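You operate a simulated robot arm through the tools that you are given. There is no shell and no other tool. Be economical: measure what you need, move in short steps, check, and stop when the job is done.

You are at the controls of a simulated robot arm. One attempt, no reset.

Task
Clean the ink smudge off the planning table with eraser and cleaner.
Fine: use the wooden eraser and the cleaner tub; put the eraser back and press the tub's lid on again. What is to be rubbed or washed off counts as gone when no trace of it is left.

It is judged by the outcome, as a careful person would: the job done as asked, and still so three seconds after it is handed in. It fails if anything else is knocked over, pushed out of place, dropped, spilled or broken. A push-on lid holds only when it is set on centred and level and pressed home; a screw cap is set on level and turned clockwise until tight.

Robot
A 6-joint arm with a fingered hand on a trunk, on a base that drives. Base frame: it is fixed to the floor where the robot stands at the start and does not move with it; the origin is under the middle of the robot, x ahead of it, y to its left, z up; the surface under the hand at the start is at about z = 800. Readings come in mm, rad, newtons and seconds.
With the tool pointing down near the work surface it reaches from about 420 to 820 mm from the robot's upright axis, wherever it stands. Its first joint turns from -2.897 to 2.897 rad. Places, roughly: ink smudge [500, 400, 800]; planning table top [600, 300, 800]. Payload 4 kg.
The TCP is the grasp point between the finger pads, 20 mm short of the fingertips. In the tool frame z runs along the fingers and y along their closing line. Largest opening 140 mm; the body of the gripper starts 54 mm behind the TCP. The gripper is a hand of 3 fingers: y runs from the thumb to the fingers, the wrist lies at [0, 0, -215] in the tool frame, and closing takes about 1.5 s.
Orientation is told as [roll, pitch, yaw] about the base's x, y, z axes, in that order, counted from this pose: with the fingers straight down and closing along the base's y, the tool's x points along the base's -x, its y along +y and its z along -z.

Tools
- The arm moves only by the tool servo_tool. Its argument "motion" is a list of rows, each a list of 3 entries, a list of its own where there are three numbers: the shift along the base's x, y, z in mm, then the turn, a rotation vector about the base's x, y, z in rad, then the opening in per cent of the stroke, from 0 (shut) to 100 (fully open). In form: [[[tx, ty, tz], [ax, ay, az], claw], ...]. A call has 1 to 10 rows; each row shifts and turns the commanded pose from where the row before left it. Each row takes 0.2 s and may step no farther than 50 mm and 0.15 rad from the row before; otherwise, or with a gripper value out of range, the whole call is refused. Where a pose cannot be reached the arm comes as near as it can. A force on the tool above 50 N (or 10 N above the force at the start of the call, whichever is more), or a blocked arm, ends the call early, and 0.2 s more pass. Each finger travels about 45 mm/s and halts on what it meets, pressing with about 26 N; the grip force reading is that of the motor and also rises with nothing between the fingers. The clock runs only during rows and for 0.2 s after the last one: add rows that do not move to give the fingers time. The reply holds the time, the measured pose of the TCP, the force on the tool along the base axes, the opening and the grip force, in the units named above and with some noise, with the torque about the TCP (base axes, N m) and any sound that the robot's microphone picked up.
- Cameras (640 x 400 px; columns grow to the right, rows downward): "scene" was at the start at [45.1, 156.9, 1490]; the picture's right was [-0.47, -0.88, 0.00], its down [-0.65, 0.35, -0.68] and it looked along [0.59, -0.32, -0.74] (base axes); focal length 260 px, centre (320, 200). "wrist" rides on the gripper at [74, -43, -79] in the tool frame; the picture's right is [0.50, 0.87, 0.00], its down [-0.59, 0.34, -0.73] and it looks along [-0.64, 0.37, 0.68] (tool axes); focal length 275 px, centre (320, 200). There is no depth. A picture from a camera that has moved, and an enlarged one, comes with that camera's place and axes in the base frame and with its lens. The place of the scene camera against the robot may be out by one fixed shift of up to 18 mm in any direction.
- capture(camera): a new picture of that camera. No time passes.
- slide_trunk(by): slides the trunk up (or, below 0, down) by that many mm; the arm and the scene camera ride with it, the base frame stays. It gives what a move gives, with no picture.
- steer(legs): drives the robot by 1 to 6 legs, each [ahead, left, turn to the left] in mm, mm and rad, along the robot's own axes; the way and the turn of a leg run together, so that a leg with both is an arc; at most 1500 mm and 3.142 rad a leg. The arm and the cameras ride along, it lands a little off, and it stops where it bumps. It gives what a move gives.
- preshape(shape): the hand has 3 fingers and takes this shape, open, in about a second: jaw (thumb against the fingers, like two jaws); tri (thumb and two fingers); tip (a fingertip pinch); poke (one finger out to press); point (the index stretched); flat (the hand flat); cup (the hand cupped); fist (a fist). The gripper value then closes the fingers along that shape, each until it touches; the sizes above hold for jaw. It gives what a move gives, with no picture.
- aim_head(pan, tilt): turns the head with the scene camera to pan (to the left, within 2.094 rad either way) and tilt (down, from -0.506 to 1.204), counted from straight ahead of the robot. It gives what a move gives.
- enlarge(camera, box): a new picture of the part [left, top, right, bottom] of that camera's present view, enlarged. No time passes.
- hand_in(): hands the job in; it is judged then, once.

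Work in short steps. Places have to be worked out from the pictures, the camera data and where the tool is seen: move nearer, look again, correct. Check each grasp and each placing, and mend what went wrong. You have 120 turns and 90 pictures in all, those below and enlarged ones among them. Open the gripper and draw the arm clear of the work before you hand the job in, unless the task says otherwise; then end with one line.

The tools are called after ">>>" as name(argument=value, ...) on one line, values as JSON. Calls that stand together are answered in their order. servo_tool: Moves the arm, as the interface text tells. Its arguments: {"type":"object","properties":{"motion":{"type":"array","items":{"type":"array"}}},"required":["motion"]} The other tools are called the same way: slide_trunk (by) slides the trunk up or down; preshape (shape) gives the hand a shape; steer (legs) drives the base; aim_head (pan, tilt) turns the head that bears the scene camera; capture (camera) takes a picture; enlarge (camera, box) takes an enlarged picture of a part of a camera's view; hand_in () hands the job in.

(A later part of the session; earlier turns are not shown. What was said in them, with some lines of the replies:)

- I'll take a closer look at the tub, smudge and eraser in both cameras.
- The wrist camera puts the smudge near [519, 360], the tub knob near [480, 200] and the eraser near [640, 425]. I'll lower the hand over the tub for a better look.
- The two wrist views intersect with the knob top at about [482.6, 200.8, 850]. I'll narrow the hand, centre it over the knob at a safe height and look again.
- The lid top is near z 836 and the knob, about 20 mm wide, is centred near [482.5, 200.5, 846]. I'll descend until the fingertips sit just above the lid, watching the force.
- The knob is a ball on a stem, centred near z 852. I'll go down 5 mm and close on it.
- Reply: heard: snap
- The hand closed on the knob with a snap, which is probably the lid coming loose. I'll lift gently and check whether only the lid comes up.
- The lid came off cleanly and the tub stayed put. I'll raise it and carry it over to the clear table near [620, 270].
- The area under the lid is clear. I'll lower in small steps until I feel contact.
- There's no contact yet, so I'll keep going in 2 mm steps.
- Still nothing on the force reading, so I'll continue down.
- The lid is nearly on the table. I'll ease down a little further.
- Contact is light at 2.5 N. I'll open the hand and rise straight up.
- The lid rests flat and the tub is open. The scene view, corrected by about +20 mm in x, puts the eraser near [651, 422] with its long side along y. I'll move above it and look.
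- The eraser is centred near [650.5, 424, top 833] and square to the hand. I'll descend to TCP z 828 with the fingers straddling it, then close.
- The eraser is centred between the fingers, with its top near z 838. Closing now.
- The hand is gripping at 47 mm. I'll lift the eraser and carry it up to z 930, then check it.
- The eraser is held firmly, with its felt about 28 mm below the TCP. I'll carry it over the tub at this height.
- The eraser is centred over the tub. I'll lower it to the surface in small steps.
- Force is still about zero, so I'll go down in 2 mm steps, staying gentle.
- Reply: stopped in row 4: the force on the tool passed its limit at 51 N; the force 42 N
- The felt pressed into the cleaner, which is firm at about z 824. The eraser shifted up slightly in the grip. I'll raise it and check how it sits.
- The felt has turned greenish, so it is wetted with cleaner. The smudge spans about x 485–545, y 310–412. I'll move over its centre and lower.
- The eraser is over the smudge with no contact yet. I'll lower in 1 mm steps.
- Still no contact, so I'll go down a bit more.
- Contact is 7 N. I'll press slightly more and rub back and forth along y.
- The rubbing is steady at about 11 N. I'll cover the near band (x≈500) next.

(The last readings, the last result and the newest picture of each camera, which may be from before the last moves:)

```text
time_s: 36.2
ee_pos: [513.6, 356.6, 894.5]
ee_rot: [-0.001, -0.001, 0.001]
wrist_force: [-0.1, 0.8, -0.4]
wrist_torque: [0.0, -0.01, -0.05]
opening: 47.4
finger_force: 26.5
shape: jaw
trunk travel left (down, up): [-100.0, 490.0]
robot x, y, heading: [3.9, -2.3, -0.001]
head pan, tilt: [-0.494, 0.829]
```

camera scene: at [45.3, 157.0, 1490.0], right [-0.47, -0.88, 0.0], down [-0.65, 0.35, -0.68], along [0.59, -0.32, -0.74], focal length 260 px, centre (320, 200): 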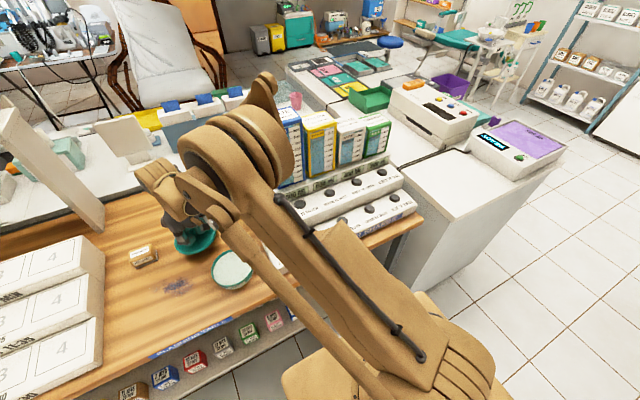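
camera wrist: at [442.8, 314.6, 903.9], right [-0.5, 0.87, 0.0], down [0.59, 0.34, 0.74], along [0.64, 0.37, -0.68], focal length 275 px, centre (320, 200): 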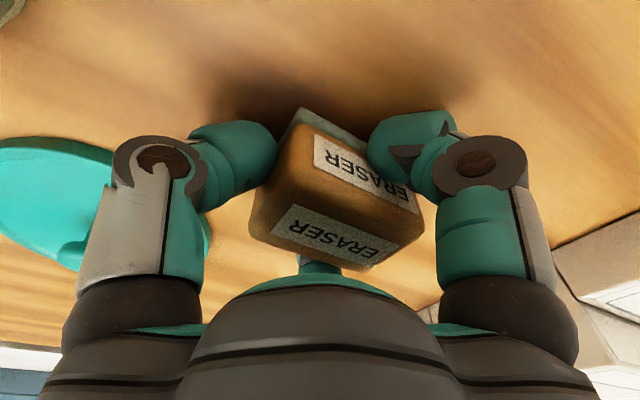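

Three bands are rubbed. I'll raise the eraser and move it aside towards its place to view the table.

>>> servo_tool(motion=[[[35, 17, 12], [0, 0, 0], 0], [[35, 17, 12], [0, 0, 0], 0], [[35, 17, 10], [0, 0, 0], 0], [[32, 15, 0], [0, 0, 0], 0], [[0, 0, 0], [0, 0, 0], 0]])

>>> enlarge(camera="scene", box=[110, 210, 260, 310])

>>> capture(camera="wrist")

```text
time_s: 37.5
ee_pos: [653.8, 423.3, 929.8]
ee_rot: [-0.002, -0.001, -0.001]
wrist_force: [0.0, 0.2, -0.1]
wrist_torque: [-0.02, 0.02, 0.0]
opening: 46.9
finger_force: 25.6
shape: jaw
trunk travel left (down, up): [-100.0, 490.0]
robot x, y, heading: [4.8, -2.1, -0.003]
head pan, tilt: [-0.494, 0.829]
```

```text
4.00 times, centred on (185, 260) of scene
camera zoom: at [45.5, 157.0, 1489.9], right [-0.47, -0.88, 0.0], down [-0.65, 0.35, -0.68], along [0.59, -0.32, -0.74], focal length 1041 px, centre (860, -40)
```

zoom: 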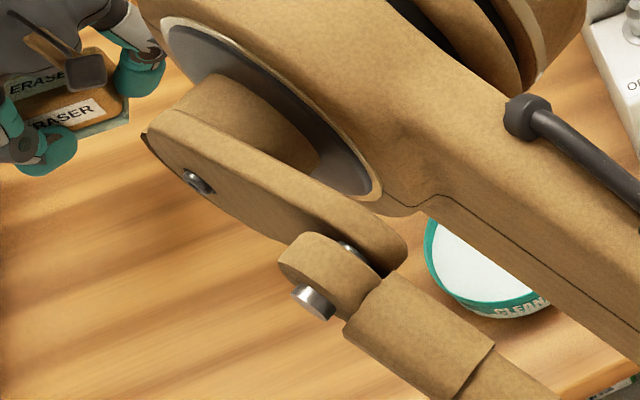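

```text
52 pictures are left
camera wrist: at [581.4, 378.4, 1008.7], right [-0.5, 0.87, 0.0], down [0.59, 0.34, 0.73], along [0.64, 0.37, -0.68], focal length 275 px, centre (320, 200)
```

wrist: 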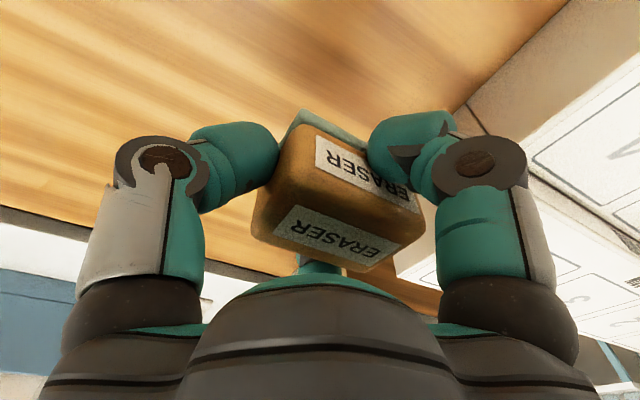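

Most of the ink looks gone, but the arm hides part of the area. I'll shift the hand above the lid, where the earlier view was clear.

>>> servo_tool(motion=[[[-8, -40, 0], [0, 0, 0], 0], [[-8, -40, 0], [0, 0, 0], 0], [[-8, -40, 0], [0, 0, 0], 0], [[-8, -33, 0], [0, 0, 0], 0], [[0, 0, 0], [0, 0, 0], 0]])

>>> enlarge(camera="scene", box=[120, 240, 230, 320])

```text
time_s: 38.6
ee_pos: [620.1, 268.0, 929.3]
ee_rot: [0.0, 0.001, -0.001]
wrist_force: [-0.2, -0.4, -0.5]
wrist_torque: [0.0, -0.01, 0.03]
opening: 46.9
finger_force: 26.5
shape: jaw
trunk travel left (down, up): [-100.0, 490.0]
robot x, y, heading: [-2.0, -1.0, -0.003]
head pan, tilt: [-0.494, 0.829]
```

```text
5.00 times, centred on (175, 280) of scene
camera zoom: at [45.6, 157.0, 1489.9], right [-0.47, -0.88, 0.0], down [-0.65, 0.35, -0.68], along [0.59, -0.32, -0.74], focal length 1302 px, centre (1045, -200)
```

zoom: 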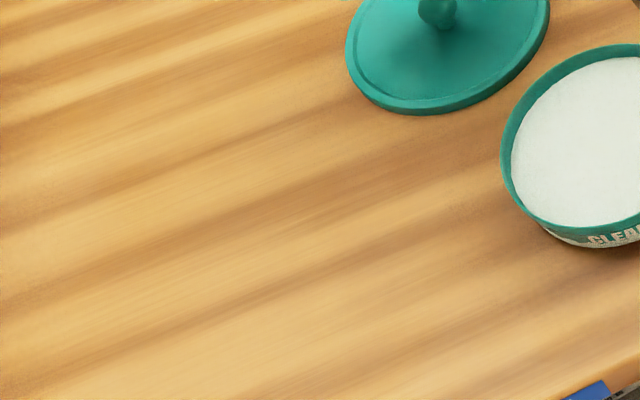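

It looks clean. A tighter look at the smudge's old place should confirm that.

>>> enlarge(camera="scene", box=[150, 268, 202, 302])

```text
11.76 times, centred on (176, 285) of scene
camera zoom: at [45.6, 157.0, 1489.9], right [-0.47, -0.88, 0.0], down [-0.65, 0.35, -0.68], along [0.59, -0.32, -0.74], focal length 3063 px, centre (2014, -800)
```

zoom: 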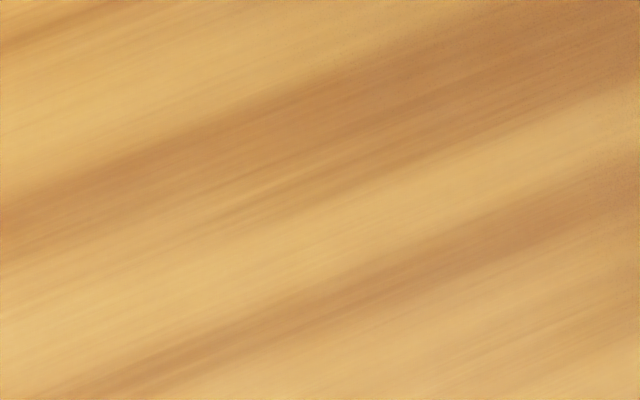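

No trace is left. Now I'll take the eraser back to its original place at [651, 423].

>>> servo_tool(motion=[[[8, 40, 0], [0, 0, 0], 0], [[8, 40, 0], [0, 0, 0], 0], [[8, 40, 0], [0, 0, 0], 0], [[7, 34.5, 0], [0, 0, 0], 0], [[0, 0, -50], [0, 0, 0], 0], [[0, 0, -35], [0, 0, 0], 0], [[0, 0, -14], [0, 0, 0], 0], [[0, 0, 0], [0, 0, 0], 0]])

```text
time_s: 40.5
ee_pos: [654.2, 423.7, 829.4]
ee_rot: [-0.001, 0.001, 0.0]
wrist_force: [0.5, 0.3, -1.1]
wrist_torque: [-0.02, 0.02, 0.01]
opening: 47.0
finger_force: 26.0
shape: jaw
trunk travel left (down, up): [-100.0, 490.0]
robot x, y, heading: [-3.3, -0.1, -0.003]
head pan, tilt: [-0.494, 0.829]
```

I'll nudge x back 2 mm and lower gently to contact.

>>> servo_tool(motion=[[[-2, 0, -2], [0, 0, 0], 0], [[0, 0, -1], [0, 0, 0], 0], [[0, 0, -0.8], [0, 0, 0], 0], [[0, 0, 0], [0, 0, 0], 0]])

```text
time_s: 41.5
ee_pos: [650.8, 423.6, 827.0]
ee_rot: [-0.001, -0.002, 0.0]
wrist_force: [0.0, -0.8, -0.3]
wrist_torque: [0.0, 0.0, 0.04]
opening: 46.7
finger_force: 25.9
shape: jaw
trunk travel left (down, up): [-100.0, 490.0]
robot x, y, heading: [1.1, -1.7, 0.004]
head pan, tilt: [-0.494, 0.829]
```

No contact yet, so a little more.

>>> servo_tool(motion=[[[0, 0, -0.8], [0, 0, 0], 0], [[0, 0, -0.7], [0, 0, 0], 0], [[0, 0, 0], [0, 0, 0], 0]])

```text
time_s: 42.2
ee_pos: [649.3, 424.3, 825.2]
ee_rot: [0.002, -0.003, 0.0]
wrist_force: [2.3, 0.5, 4.0]
wrist_torque: [0.1, 0.0, -0.02]
opening: 46.5
finger_force: 26.0
shape: jaw
trunk travel left (down, up): [-100.0, 490.0]
robot x, y, heading: [-1.3, 1.6, 0.004]
head pan, tilt: [-0.494, 0.829]
```

There's 4 N of contact, so the eraser is down. I'll open the hand and rise.

>>> servo_tool(motion=[[[0, 0, 0], [0, 0, 0], 38], [[0, 0, 0], [0, 0, 0], 48], [[0, 0, 0], [0, 0, 0], 60], [[0, 0, 0], [0, 0, 0], 70], [[0, 0, 0], [0, 0, 0], 70], [[0, 0, 15], [0, 0, 0], 70], [[0, 0, 45], [0, 0, 0], 70], [[0, 0, 45], [0, 0, 0], 70], [[0, 0, 0], [0, 0, 0], 50]])

>>> capture(camera="wrist")

```text
time_s: 44.2
ee_pos: [647.3, 423.5, 929.5]
ee_rot: [0.0, 0.0, 0.0]
wrist_force: [0.1, -0.7, -0.1]
wrist_torque: [-0.03, 0.01, 0.02]
opening: 70.6
finger_force: 0.1
shape: jaw
trunk travel left (down, up): [-100.0, 490.0]
robot x, y, heading: [-0.1, 2.6, 0.0]
head pan, tilt: [-0.494, 0.829]
```

```text
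49 pictures are left
camera wrist: at [574.6, 379.6, 1008.7], right [-0.5, 0.87, 0.0], down [0.59, 0.34, 0.73], along [0.64, 0.37, -0.68], focal length 275 px, centre (320, 200)
```

wrist: 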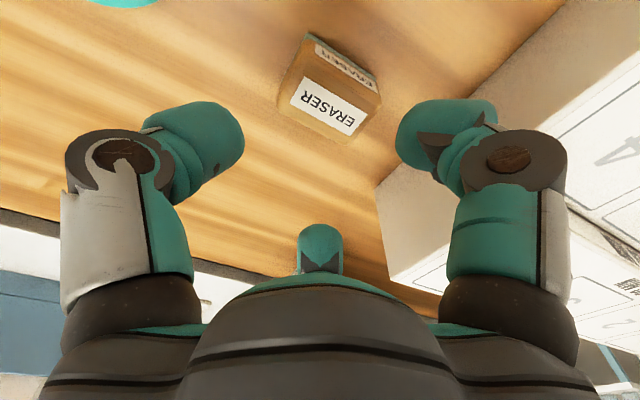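

The eraser stands upright and near its original spot. I'll move towards the lid and check its place with the scene camera.

>>> servo_tool(motion=[[[-7, -38, 0], [0, 0, 0], 45], [[-7, -38, 0], [0, 0, 0], 40], [[-7, -38, 0], [0, 0, 0], 36], [[-7, -38, 0], [0, 0, 0], 36], [[0, 0, -10], [0, 0, 0], 36], [[0, 0, 0], [0, 0, 0], 36]])

>>> enlarge(camera="scene", box=[110, 210, 270, 310])

>>> capture(camera="wrist")

```text
time_s: 45.6
ee_pos: [621.1, 270.3, 918.3]
ee_rot: [0.0, 0.0, 0.0]
wrist_force: [0.6, -0.2, 0.2]
wrist_torque: [0.02, -0.02, -0.01]
opening: 50.9
finger_force: 0.1
shape: jaw
trunk travel left (down, up): [-100.0, 490.0]
robot x, y, heading: [-2.2, -3.9, -0.003]
head pan, tilt: [-0.494, 0.829]
```

```text
4.00 times, centred on (190, 260) of scene
camera zoom: at [45.5, 157.0, 1489.9], right [-0.47, -0.88, 0.0], down [-0.65, 0.35, -0.68], along [0.59, -0.32, -0.74], focal length 1041 px, centre (840, -40)
```

zoom: 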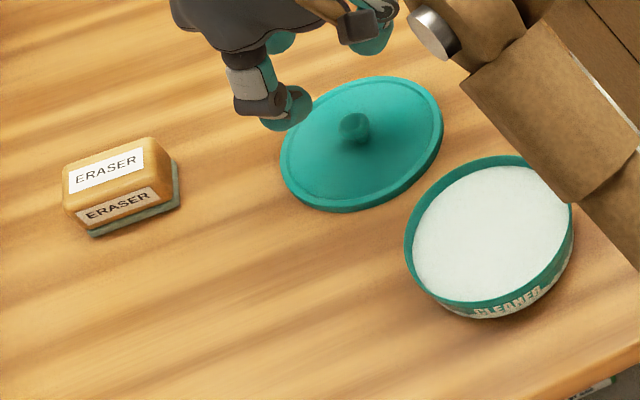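

```text
47 pictures are left
camera wrist: at [548.2, 227.0, 997.6], right [-0.5, 0.87, 0.0], down [0.59, 0.34, 0.73], along [0.64, 0.37, -0.68], focal length 275 px, centre (320, 200)
```

wrist: 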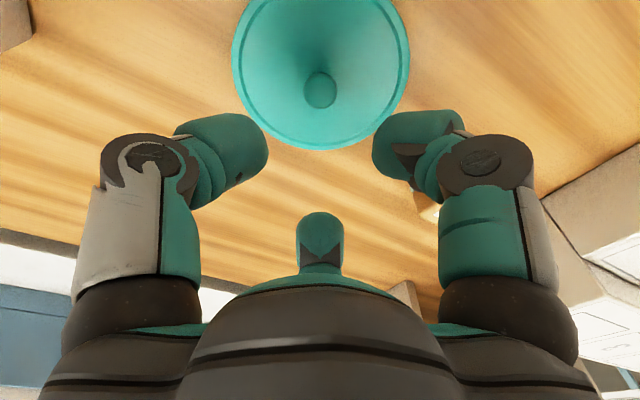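

The eraser is back within about 9 mm of where it was, and the table is clean. The knob sits at about [621, 270], so I'll descend on it and close.

>>> servo_tool(motion=[[[0, 0, -40], [0, 0, 0], 36], [[0, 0, -30], [0, 0, 0], 36], [[0, 0, -14], [0, 0, 0], 36], [[0, 0, -4], [0, 0, 0], 36], [[0, 0, 0], [0, 0, 0], 36]])

>>> capture(camera="wrist")

```text
time_s: 46.9
ee_pos: [623.1, 272.0, 831.6]
ee_rot: [-0.001, 0.0, 0.0]
wrist_force: [0.0, -0.5, 0.7]
wrist_torque: [0.02, -0.02, -0.01]
opening: 50.7
finger_force: 0.1
shape: jaw
trunk travel left (down, up): [-100.0, 490.0]
robot x, y, heading: [-2.7, -0.6, 0.001]
head pan, tilt: [-0.494, 0.829]
```

```text
46 pictures are left
camera wrist: at [549.8, 228.1, 910.2], right [-0.5, 0.87, 0.0], down [0.59, 0.34, 0.73], along [0.64, 0.37, -0.68], focal length 275 px, centre (320, 200)
```

wrist: 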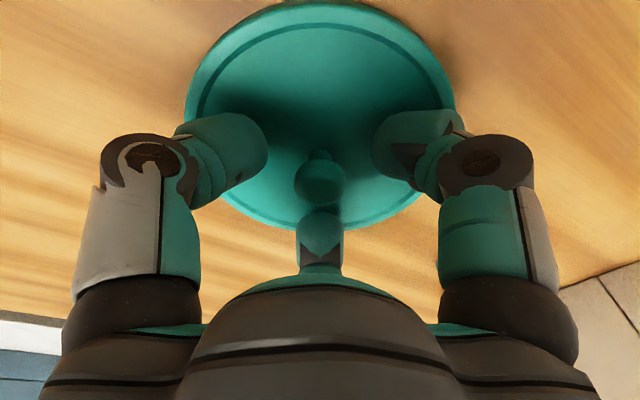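

Aligned. I'll go down 2 mm more and close.

>>> servo_tool(motion=[[[-1, -1, -2], [0, 0, 0], 36], [[0, 0, 0], [0, 0, 0], 20], [[0, 0, 0], [0, 0, 0], 8], [[0, 0, 0], [0, 0, 0], 0], [[0, 0, 0], [0, 0, 0], 0], [[0, 0, 0], [0, 0, 0], 0]])

>>> capture(camera="wrist")

```text
time_s: 48.2
ee_pos: [621.8, 270.0, 829.8]
ee_rot: [0.0, -0.001, -0.001]
wrist_force: [0.9, -0.7, 1.7]
wrist_torque: [0.03, 0.05, 0.0]
opening: 28.3
finger_force: 25.9
shape: jaw
trunk travel left (down, up): [-100.0, 490.0]
robot x, y, heading: [3.2, 1.1, 0.003]
head pan, tilt: [-0.494, 0.829]
```

```text
45 pictures are left
camera wrist: at [548.4, 226.5, 908.7], right [-0.5, 0.87, 0.0], down [0.59, 0.34, 0.73], along [0.64, 0.37, -0.68], focal length 275 px, centre (320, 200)
```

wrist: 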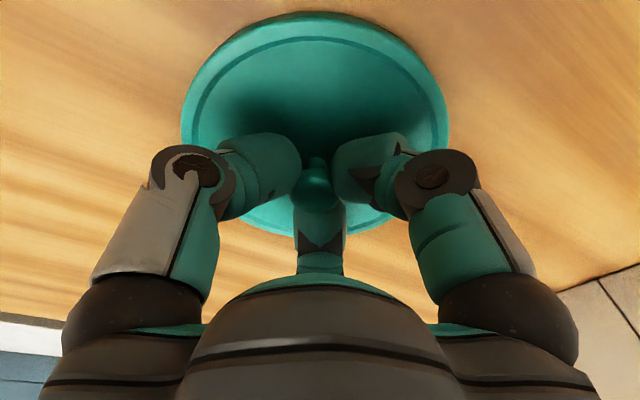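

The lid is gripped about 3 mm further towards -y than the first time. I'll lift it and bring it above the tub, aiming at [481, 204].

>>> servo_tool(motion=[[[0, 0, 10], [0, 0, 0], 0], [[0, 0, 40], [0, 0, 0], 0], [[0, 0, 40], [0, 0, 0], 0], [[-40, -19, 0], [0, 0, 0], 0], [[-40, -19, 0], [0, 0, 0], 0], [[-40, -19, 0], [0, 0, 0], 0], [[-20.5, -9, 0], [0, 0, 0], 0], [[0, 0, -25], [0, 0, 0], 0], [[0, 0, 0], [0, 0, 0], 0]])

>>> capture(camera="wrist")

>>> enlarge(camera="scene", box=[180, 210, 280, 300])

```text
time_s: 50.2
ee_pos: [478.8, 205.4, 895.2]
ee_rot: [0.001, -0.001, 0.0]
wrist_force: [-0.1, 0.3, 0.0]
wrist_torque: [0.0, 0.01, 0.01]
opening: 27.7
finger_force: 26.1
shape: jaw
trunk travel left (down, up): [-100.0, 490.0]
robot x, y, heading: [1.4, -4.9, -0.003]
head pan, tilt: [-0.494, 0.829]
```

```text
44 pictures are left
camera wrist: at [405.0, 160.9, 973.8], right [-0.5, 0.87, 0.0], down [0.59, 0.34, 0.73], along [0.64, 0.37, -0.68], focal length 275 px, centre (320, 200)
```

wrist: 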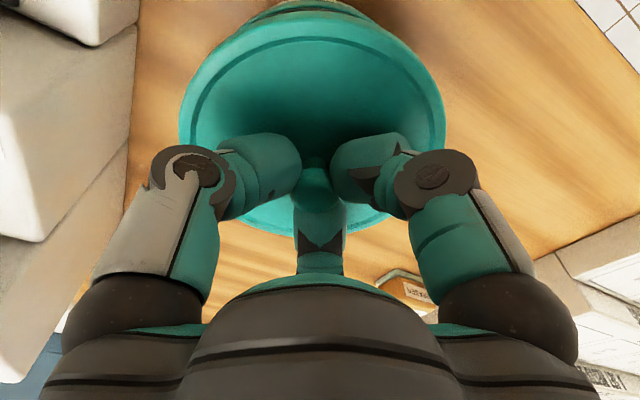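

```text
4.44 times, centred on (230, 255) of scene
camera zoom: at [45.3, 156.9, 1490.0], right [-0.47, -0.88, 0.0], down [-0.65, 0.35, -0.68], along [0.59, -0.32, -0.74], focal length 1157 px, centre (720, -44)
```

zoom: 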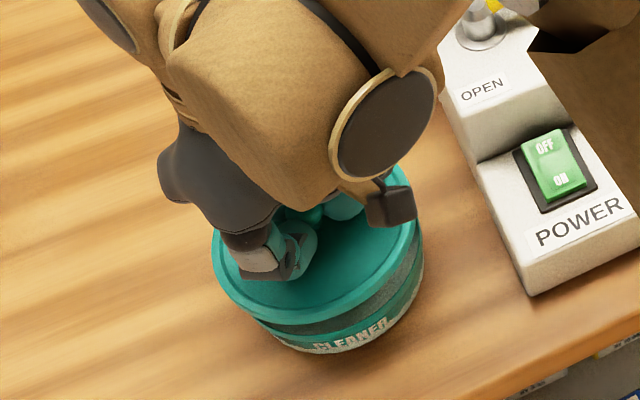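

The lid is over the tub. I'll nudge it and lower until it is just above the rim, then compare with the picture of the seated lid.

>>> servo_tool(motion=[[[2, -1, -15], [0, 0, 0], 0], [[0, 0, -10], [0, 0, 0], 0], [[0, 0, -3], [0, 0, 0], 0], [[0, 0, 0], [0, 0, 0], 0], [[0, 0, 0], [0, 0, 0], 0]])

>>> capture(camera="wrist")

>>> enlarge(camera="scene", box=[180, 210, 280, 300])

```text
time_s: 51.5
ee_pos: [481.5, 203.2, 867.1]
ee_rot: [-0.001, 0.0, 0.001]
wrist_force: [-0.3, 0.5, 0.1]
wrist_torque: [0.0, 0.01, 0.02]
opening: 27.7
finger_force: 26.1
shape: jaw
trunk travel left (down, up): [-100.0, 490.0]
robot x, y, heading: [-2.7, 1.5, -0.001]
head pan, tilt: [-0.494, 0.829]
```

```text
42 pictures are left
camera wrist: at [408.3, 159.7, 945.8], right [-0.5, 0.87, 0.0], down [0.59, 0.34, 0.73], along [0.64, 0.37, -0.68], focal length 275 px, centre (320, 200)
```

wrist: 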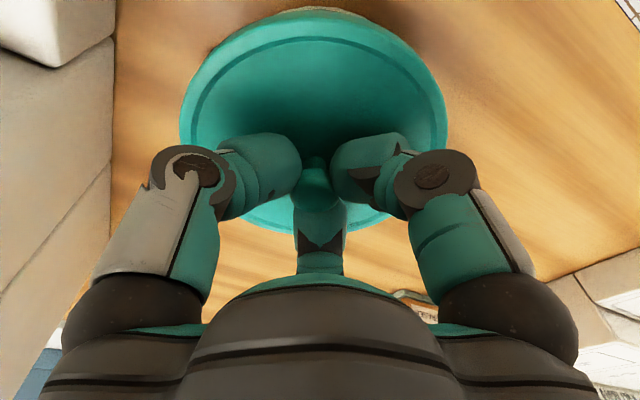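

```text
4.44 times, centred on (230, 255) of scene
camera zoom: at [45.3, 157.0, 1489.9], right [-0.47, -0.88, 0.0], down [-0.65, 0.35, -0.68], along [0.59, -0.32, -0.74], focal length 1157 px, centre (720, -44)
```

zoom: 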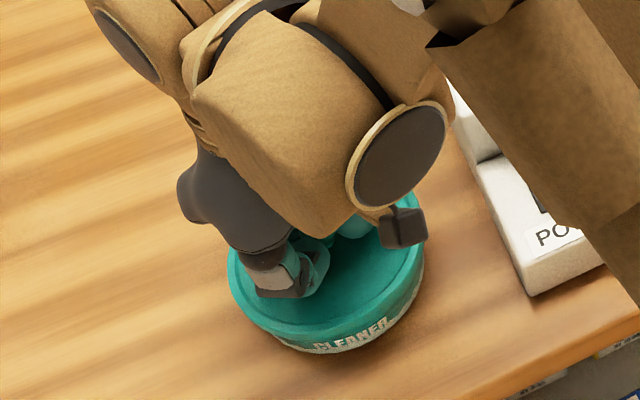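

The lid edges match the seated picture closely. I'll take a finer view of the rim before pressing.

>>> enlarge(camera="scene", box=[212, 250, 282, 294])

>>> enlarge(camera="wrist", box=[170, 0, 460, 130])

```text
9.09 times, centred on (247, 272) of scene
camera zoom: at [45.3, 157.0, 1489.9], right [-0.47, -0.88, 0.0], down [-0.65, 0.35, -0.68], along [0.59, -0.32, -0.74], focal length 2367 px, centre (984, -454)
```

zoom: 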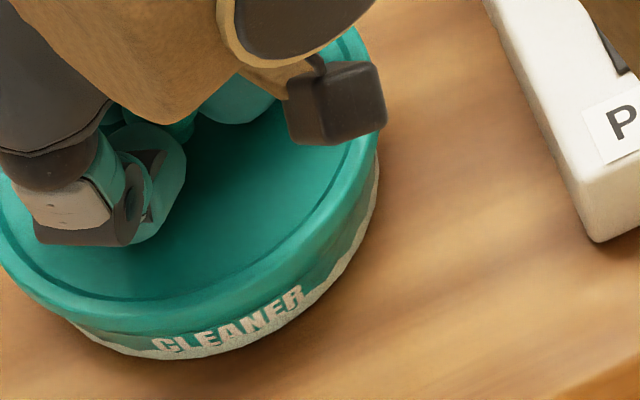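

```text
2.21 times, centred on (315, 65) of wrist
camera zoom: at [408.3, 159.7, 945.8], right [-0.5, 0.87, 0.0], down [0.59, 0.34, 0.73], along [0.64, 0.37, -0.68], focal length 608 px, centre (331, 498)
```

zoom: 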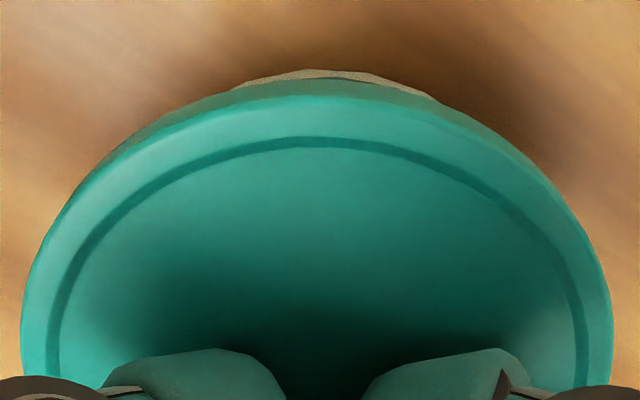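

The wrist zoom suggests the tub could sit a few mm to the image right of the lid. I'll raise 20 mm and measure this better.

>>> servo_tool(motion=[[[0, 0, 20], [0, 0, 0], 0], [[0, 0, 5], [0, 0, 0], 0], [[0, 0, 0], [0, 0, 0], 0], [[0, 0, 0], [0, 0, 0], 0]])

>>> enlarge(camera="wrist", box=[170, 0, 460, 130])

>>> enlarge(camera="scene", box=[200, 230, 280, 294])

```text
time_s: 52.5
ee_pos: [481.5, 204.3, 890.5]
ee_rot: [-0.001, 0.0, -0.002]
wrist_force: [0.1, 0.3, 0.3]
wrist_torque: [-0.01, -0.03, 0.0]
opening: 27.7
finger_force: 25.8
shape: jaw
trunk travel left (down, up): [-100.0, 490.0]
robot x, y, heading: [-2.4, 2.3, -0.004]
head pan, tilt: [-0.494, 0.829]
```

```text
2.21 times, centred on (315, 65) of wrist
camera zoom: at [408.8, 160.5, 969.9], right [-0.5, 0.87, 0.0], down [0.59, 0.34, 0.73], along [0.64, 0.37, -0.68], focal length 608 px, centre (331, 498)
```

zoom: 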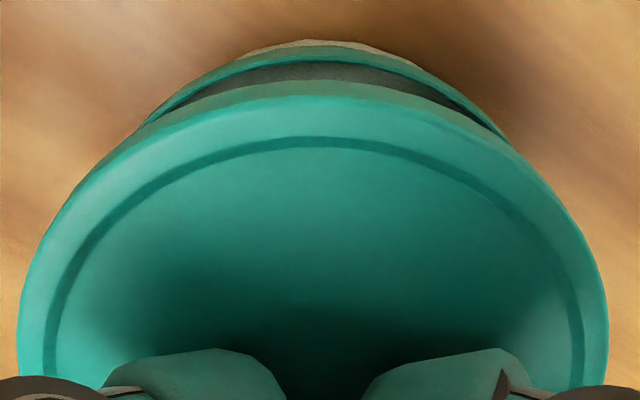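

```text
6.25 times, centred on (240, 262) of scene
camera zoom: at [45.4, 156.9, 1489.9], right [-0.47, -0.88, 0.0], down [-0.65, 0.35, -0.68], along [0.59, -0.32, -0.74], focal length 1627 px, centre (820, -188)
```

zoom: 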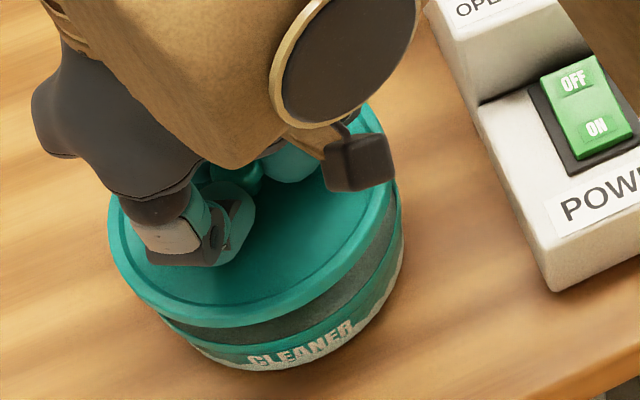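

The estimates disagree by 2–3 mm. The cleanest check is to return to z 877 and compare with the first-lift pictures, where the lid was exactly above the tub.

>>> servo_tool(motion=[[[0, 0, -13.5], [0, 0, 0], 0], [[0, 0, 0], [0, 0, 0], 0], [[0, 0, 0], [0, 0, 0], 0]])

>>> capture(camera="wrist")

>>> enlarge(camera="scene", box=[180, 210, 280, 300])

```text
time_s: 53.2
ee_pos: [481.4, 203.9, 877.2]
ee_rot: [0.001, -0.001, 0.0]
wrist_force: [-0.5, -0.2, 0.4]
wrist_torque: [-0.02, -0.01, -0.04]
opening: 27.7
finger_force: 25.7
shape: jaw
trunk travel left (down, up): [-100.0, 490.0]
robot x, y, heading: [0.9, -2.5, 0.001]
head pan, tilt: [-0.494, 0.829]
```

```text
36 pictures are left
camera wrist: at [408.8, 160.4, 956.6], right [-0.5, 0.87, 0.0], down [0.59, 0.34, 0.73], along [0.64, 0.37, -0.68], focal length 275 px, centre (320, 200)
```

wrist: 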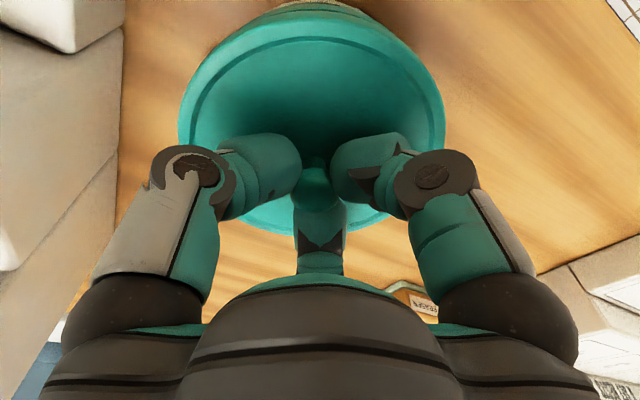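

```text
4.44 times, centred on (230, 255) of scene
camera zoom: at [45.3, 156.9, 1490.0], right [-0.47, -0.88, 0.0], down [-0.65, 0.35, -0.68], along [0.59, -0.32, -0.74], focal length 1157 px, centre (720, -44)
```

zoom: 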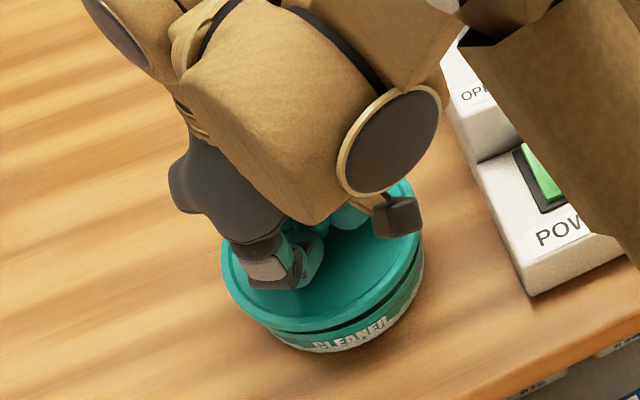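

Compared with the first-lift pictures, the lid is within about 1–2 mm of centred. I'll shift -1.5 mm in x and lower towards seating.

>>> servo_tool(motion=[[[-1.5, 0, -8], [0, 0, 0], 0], [[0, 0, -4], [0, 0, 0], 0], [[0, 0, -3], [0, 0, 0], 0], [[0, 0, 0], [0, 0, 0], 0]])

>>> enlarge(camera="scene", box=[180, 210, 280, 300])

```text
time_s: 54.2
ee_pos: [481.0, 203.6, 862.8]
ee_rot: [0.0, -0.001, 0.001]
wrist_force: [-0.6, 0.0, 0.2]
wrist_torque: [0.04, -0.01, 0.0]
opening: 27.7
finger_force: 26.3
shape: jaw
trunk travel left (down, up): [-100.0, 490.0]
robot x, y, heading: [1.5, 1.4, -0.004]
head pan, tilt: [-0.494, 0.829]
```

```text
4.44 times, centred on (230, 255) of scene
camera zoom: at [45.4, 156.9, 1490.0], right [-0.47, -0.88, 0.0], down [-0.65, 0.35, -0.68], along [0.59, -0.32, -0.74], focal length 1157 px, centre (720, -44)
```

zoom: 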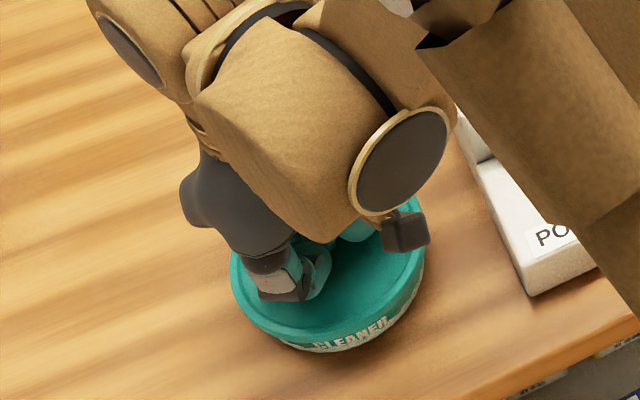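

The outline now coincides with the seated picture. I'll go down in 1 mm steps.

>>> servo_tool(motion=[[[0, 0, -1.5], [0, 0, 0], 0], [[0, 0, -1.5], [0, 0, 0], 0], [[0, 0, -1], [0, 0, 0], 0], [[0, 0, 0], [0, 0, 0], 0]])

```text
time_s: 55.2
ee_pos: [480.8, 201.9, 859.7]
ee_rot: [0.001, -0.002, -0.001]
wrist_force: [5.8, 1.1, 24.3]
wrist_torque: [-0.14, 0.0, 0.05]
opening: 27.9
finger_force: 26.1
shape: jaw
trunk travel left (down, up): [-100.0, 490.0]
robot x, y, heading: [5.5, 0.8, -0.0]
head pan, tilt: [-0.494, 0.829]
```

The lid is on the rim at 24 N with no snap yet. I'll press a bit further.

>>> servo_tool(motion=[[[0, 0, -1], [0, 0, 0], 0], [[0, 0, -1], [0, 0, 0], 0], [[0, 0, -1], [0, 0, 0], 0], [[0, 0, 0], [0, 0, 0], 0]])

>>> enlarge(camera="scene", box=[200, 230, 280, 294])

```text
time_s: 56.2
ee_pos: [480.4, 203.1, 858.4]
ee_rot: [0.001, -0.004, -0.001]
wrist_force: [3.0, 1.0, 38.2]
wrist_torque: [-0.46, 0.01, 0.04]
opening: 30.1
finger_force: 25.9
shape: jaw
trunk travel left (down, up): [-100.0, 490.0]
robot x, y, heading: [2.9, 1.3, 0.0]
head pan, tilt: [-0.494, 0.829]
stopped in row 4: the force on the tool passed its limit at 50 N (the readings are from after the stop); the commanded pose is now the measured one
```

```text
6.25 times, centred on (240, 262) of scene
camera zoom: at [42.8, 155.9, 1490.2], right [-0.47, -0.88, 0.0], down [-0.65, 0.35, -0.68], along [0.6, -0.32, -0.74], focal length 1627 px, centre (820, -188)
```

zoom: 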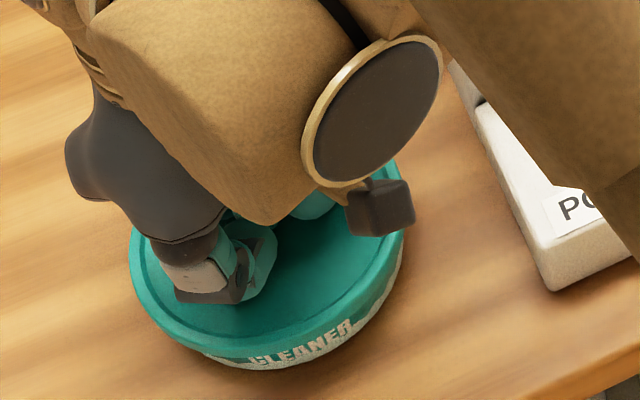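

The fingers are slipping down the knob without a snap. I'll release, rise and check that the lid lies level and centred, then press on the knob with a fist.

>>> servo_tool(motion=[[[0, 0, 1], [0, 0, 0], 0], [[0, 0, 0], [0, 0, 0], 20], [[0, 0, 0], [0, 0, 0], 36], [[0, 0, 0], [0, 0, 0], 40], [[0, 0, 0], [0, 0, 0], 40], [[0, 0, 15], [0, 0, 0], 40], [[0, 0, 45], [0, 0, 0], 40], [[0, 0, 45], [0, 0, 0], 40], [[40, 20, 15], [0, 0, 0], 40], [[40, 20, 0], [0, 0, 0], 40]])

>>> enlarge(camera="scene", box=[200, 230, 280, 294])

>>> capture(camera="wrist")

```text
time_s: 58.4
ee_pos: [562.0, 245.0, 977.1]
ee_rot: [-0.002, 0.0, 0.0]
wrist_force: [-0.1, -0.7, -0.7]
wrist_torque: [0.01, 0.02, -0.02]
opening: 55.9
finger_force: 0.0
shape: jaw
trunk travel left (down, up): [-100.0, 490.0]
robot x, y, heading: [0.8, 1.0, -0.0]
head pan, tilt: [-0.494, 0.829]
heard: snap
```

```text
6.25 times, centred on (240, 262) of scene
camera zoom: at [46.5, 157.4, 1489.8], right [-0.47, -0.88, 0.0], down [-0.65, 0.35, -0.67], along [0.59, -0.32, -0.74], focal length 1627 px, centre (820, -188)
```

zoom: 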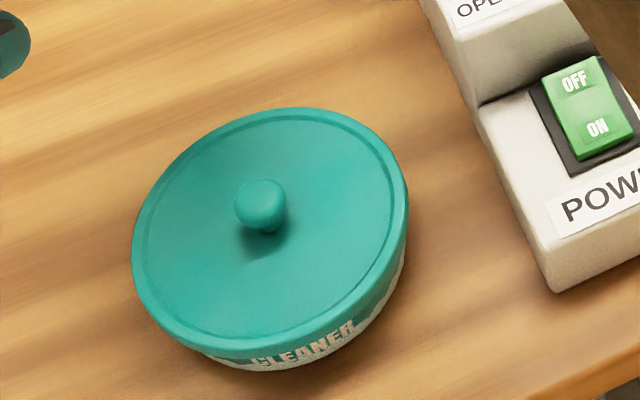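

```text
31 pictures are left
camera wrist: at [489.2, 201.9, 1055.8], right [-0.5, 0.87, 0.0], down [0.59, 0.34, 0.73], along [0.64, 0.37, -0.68], focal length 275 px, centre (320, 200)
```

wrist: 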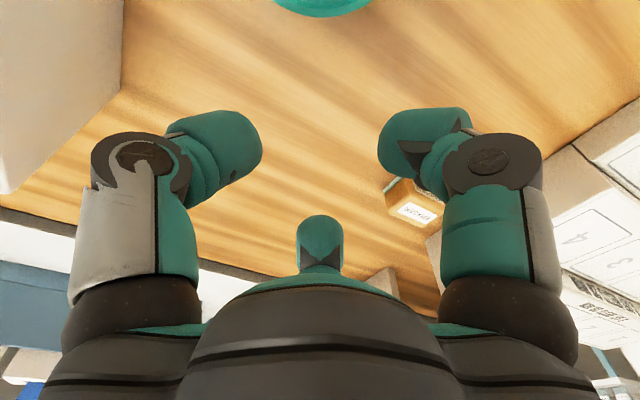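

The lid sits level, and its outline matches the original to within half a pixel. A snap was heard, but I can't tell whether that was latching or unlatching. I'll press on the knob with nearly closed fingertips to be sure it is home.

>>> servo_tool(motion=[[[0, 0, 0], [0, 0, 0], 8], [[0, 0, 0], [0, 0, 0], 8], [[-40, -22, 0], [0, 0, 0], 8], [[-39.5, -22, 0], [0, 0, 0], 8], [[0, 0, -45], [0, 0, 0], 8], [[0, 0, -25], [0, 0, 0], 8], [[0, 0, 0], [0, 0, 0], 8]])

>>> capture(camera="wrist")

>>> enlarge(camera="scene", box=[180, 210, 280, 300])

```text
time_s: 60.0
ee_pos: [479.1, 200.1, 907.2]
ee_rot: [0.001, -0.001, -0.001]
wrist_force: [-0.1, 0.2, 0.2]
wrist_torque: [-0.02, -0.02, 0.0]
opening: 12.5
finger_force: 0.0
shape: jaw
trunk travel left (down, up): [-100.0, 490.0]
robot x, y, heading: [-0.1, -3.6, -0.0]
head pan, tilt: [-0.494, 0.829]
```

```text
30 pictures are left
camera wrist: at [407.2, 156.1, 986.0], right [-0.5, 0.87, 0.0], down [0.59, 0.34, 0.74], along [0.64, 0.37, -0.68], focal length 275 px, centre (320, 200)
```

wrist: 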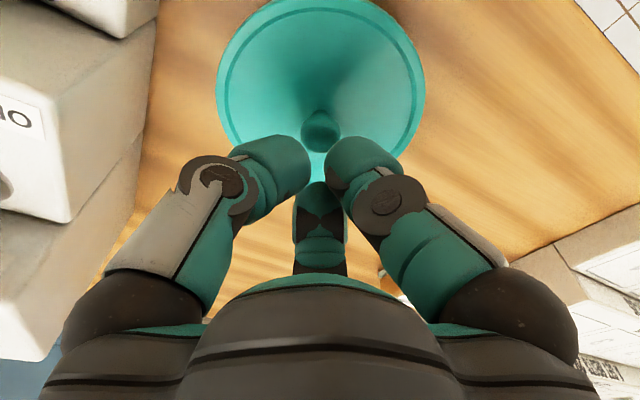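

```text
4.44 times, centred on (230, 255) of scene
camera zoom: at [45.4, 156.8, 1490.0], right [-0.47, -0.88, 0.0], down [-0.65, 0.35, -0.68], along [0.59, -0.32, -0.74], focal length 1157 px, centre (720, -44)
```

zoom: 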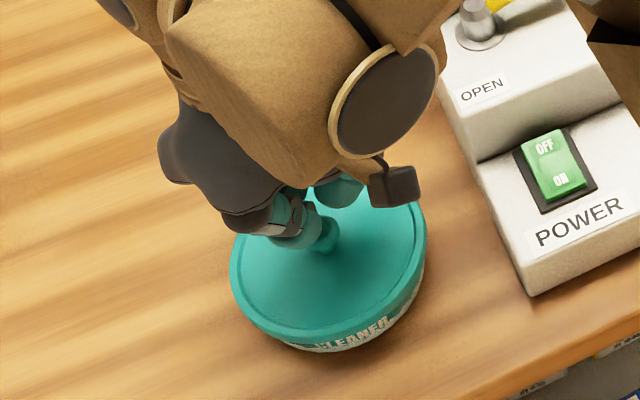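

The knob is at about [482, 200]. I'll shift +3 in x and lower onto it.

>>> servo_tool(motion=[[[3, 0, -10], [0, 0, 0], 8], [[0, 0, -6], [0, 0, 0], 8], [[0, 0, -4], [0, 0, 0], 8], [[0, 0, -2], [0, 0, 0], 8], [[0, 0, -2], [0, 0, 0], 8], [[0, 0, -2], [0, 0, 0], 8], [[0, 0, -2], [0, 0, 0], 8], [[0, 0, -2], [0, 0, 0], 8], [[0, 0, 0], [0, 0, 0], 8]])

>>> enlarge(camera="scene", box=[200, 230, 280, 294])

```text
time_s: 62.0
ee_pos: [482.6, 200.6, 879.9]
ee_rot: [-0.001, -0.003, -0.001]
wrist_force: [-4.4, 7.8, 29.1]
wrist_torque: [0.31, 0.33, -0.05]
opening: 8.0
finger_force: 0.1
shape: jaw
trunk travel left (down, up): [-100.0, 490.0]
robot x, y, heading: [1.4, 0.0, -0.002]
head pan, tilt: [-0.494, 0.829]
```

```text
6.25 times, centred on (240, 262) of scene
camera zoom: at [42.5, 157.0, 1490.3], right [-0.47, -0.88, 0.0], down [-0.65, 0.35, -0.68], along [0.6, -0.32, -0.74], focal length 1627 px, centre (820, -188)
```

zoom: 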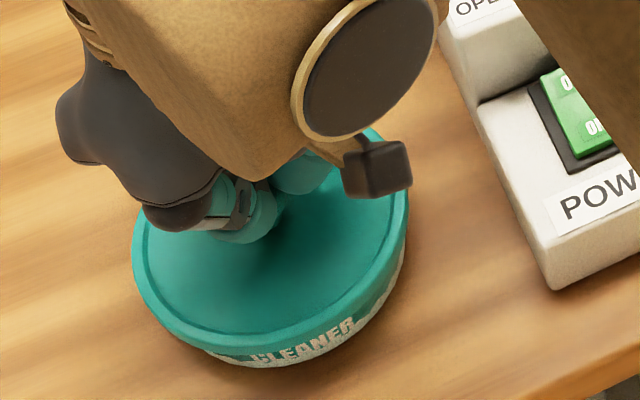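

Pressing at 29 N. I'll increase step by step.

>>> servo_tool(motion=[[[0, 0, -1], [0, 0, 0], 8], [[0, 0, -1], [0, 0, 0], 8], [[0, 0, -1], [0, 0, 0], 8], [[0, 0, -1], [0, 0, 0], 8], [[0, 0, 0], [0, 0, 0], 8]])

>>> enlarge(camera="scene", box=[200, 230, 280, 294])

```text
time_s: 62.5
ee_pos: [481.7, 199.7, 878.8]
ee_rot: [0.002, -0.005, 0.002]
wrist_force: [-4.0, 4.7, 39.9]
wrist_torque: [0.28, 0.28, -0.05]
opening: 9.1
finger_force: 0.0
shape: jaw
trunk travel left (down, up): [-100.0, 490.0]
robot x, y, heading: [1.1, 2.2, -0.001]
head pan, tilt: [-0.494, 0.829]
stopped in row 2: the force on the tool passed its limit at 53 N (the readings are from after the stop); the commanded pose is now the measured one
```

```text
6.25 times, centred on (240, 262) of scene
camera zoom: at [41.6, 156.2, 1490.3], right [-0.47, -0.88, 0.0], down [-0.65, 0.35, -0.68], along [0.6, -0.32, -0.74], focal length 1627 px, centre (820, -188)
```

zoom: 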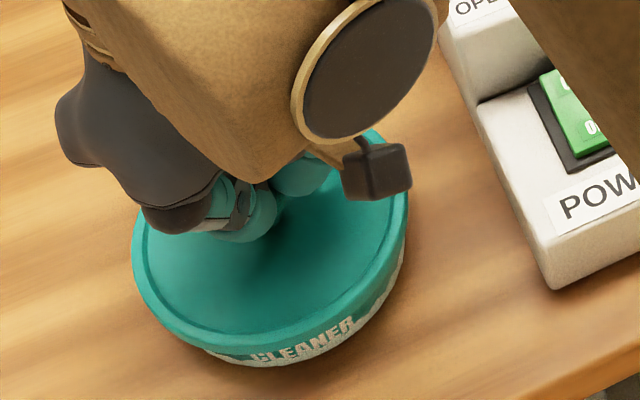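

There's no further snap at 53 N, which fits the lid having latched when the earlier snap sounded. I'll rise clear and compare with the very first picture in the same frame.

>>> servo_tool(motion=[[[0, 0, 10], [0, 0, 0], 8], [[0, 0, 40], [0, 0, 0], 15], [[0, 0, 50], [0, 0, 0], 30], [[0, 0, 50], [0, 0, 0], 50], [[10, 0, 50], [0, 0, 0], 70], [[10, 0, 50], [0, 0, 0], 90], [[0, 0, 25], [0, 0, 0], 100], [[0, 0, 0], [0, 0, 0], 100], [[0, 0, 0], [0, 0, 0], 100]])

>>> enlarge(camera="scene", box=[100, 220, 280, 330])

>>> enlarge(camera="scene", box=[200, 230, 280, 294])

```text
refused: row 5 steps farther than a row can; nothing moved
```

```text
3.56 times, centred on (190, 275) of scene
camera zoom: at [41.6, 156.2, 1490.3], right [-0.47, -0.88, 0.0], down [-0.65, 0.35, -0.68], along [0.6, -0.32, -0.74], focal length 926 px, centre (782, -67)
```

zoom: 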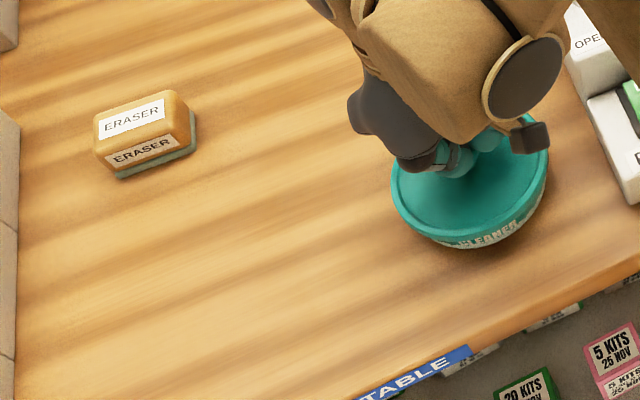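

```text
6.25 times, centred on (240, 262) of scene
camera zoom: at [41.6, 156.2, 1490.3], right [-0.47, -0.88, 0.0], down [-0.65, 0.35, -0.68], along [0.6, -0.32, -0.74], focal length 1627 px, centre (820, -188)
```

zoom: 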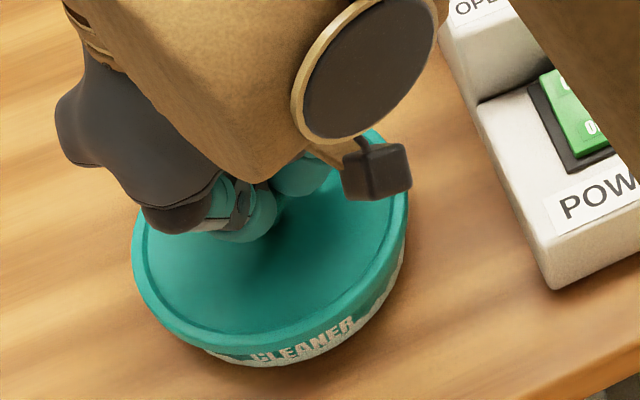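

That call was refused for too large a step, so I'll repeat it with smaller ones.

>>> servo_tool(motion=[[[0, 0, 10], [0, 0, 0], 8], [[0, 0, 40], [0, 0, 0], 15], [[0, 0, 48], [0, 0, 0], 30], [[0, 0, 48], [0, 0, 0], 50], [[0, 0, 48], [0, 0, 0], 70], [[0, 0, 48], [0, 0, 0], 90], [[-10, 0, 30], [0, 0, 0], 100], [[0, 0, 0], [0, 0, 0], 100], [[0, 0, 0], [0, 0, 0], 100]])

>>> enlarge(camera="scene", box=[100, 220, 280, 330])

>>> enlarge(camera="scene", box=[205, 245, 261, 295])

>>> capture(camera="wrist")

```text
time_s: 64.5
ee_pos: [474.0, 198.2, 1149.7]
ee_rot: [-0.001, -0.003, 0.0]
wrist_force: [0.6, -0.2, -0.1]
wrist_torque: [-0.01, -0.02, 0.0]
opening: 140.0
finger_force: 0.1
shape: jaw
trunk travel left (down, up): [-100.0, 490.0]
robot x, y, heading: [0.5, 1.2, 0.0]
head pan, tilt: [-0.494, 0.829]
```

```text
3.56 times, centred on (190, 275) of scene
camera zoom: at [45.4, 157.0, 1489.9], right [-0.47, -0.88, 0.0], down [-0.65, 0.35, -0.68], along [0.59, -0.32, -0.74], focal length 926 px, centre (782, -67)
```

zoom: 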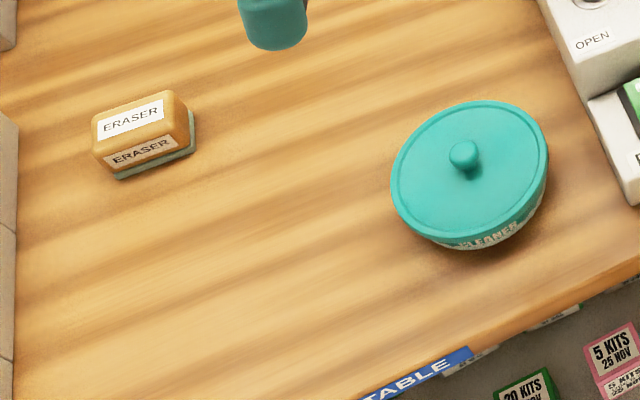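

```text
8.00 times, centred on (233, 270) of scene
camera zoom: at [45.4, 157.0, 1489.9], right [-0.47, -0.88, 0.0], down [-0.65, 0.35, -0.68], along [0.59, -0.32, -0.74], focal length 2083 px, centre (1016, -360)
```

zoom: 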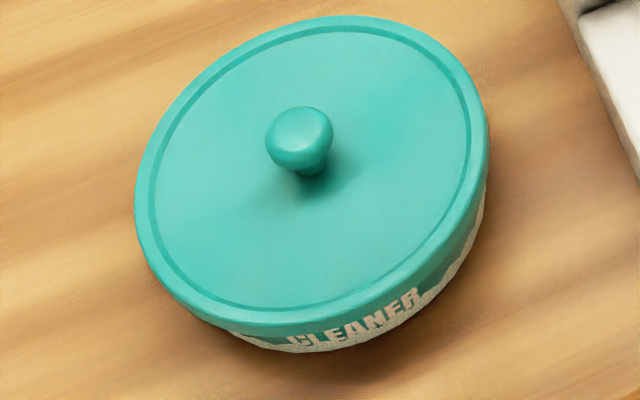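

```text
22 pictures are left
camera wrist: at [400.6, 154.4, 1227.8], right [-0.5, 0.87, 0.0], down [0.59, 0.34, 0.74], along [0.64, 0.37, -0.68], focal length 275 px, centre (320, 200)
```

wrist: 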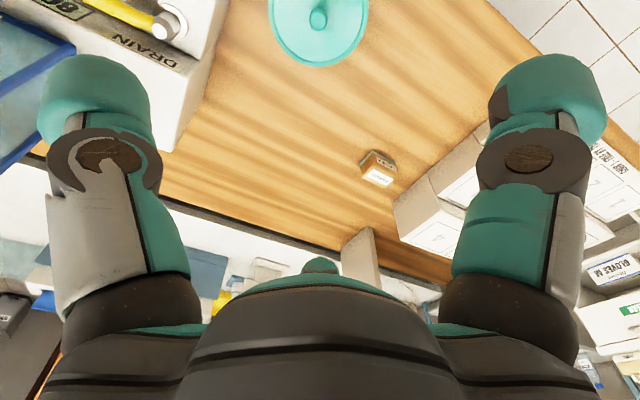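

The table shows no trace of ink. The eraser stands back in its place, the lid sits level and centred, and the tub outline matches the start. The hand is open and clear, so I'm handing in.

>>> hand_in()

```text
The job is handed in.
```

I cleaned the ink smudge off the planning table with no trace left, put the eraser back about 9 mm from where it started, and pressed the tub's lid on again. I heard a snap as I let go of the lid, and a second press at about 53 N moved it no further, so I judge it latched, though I could not confirm that directly.
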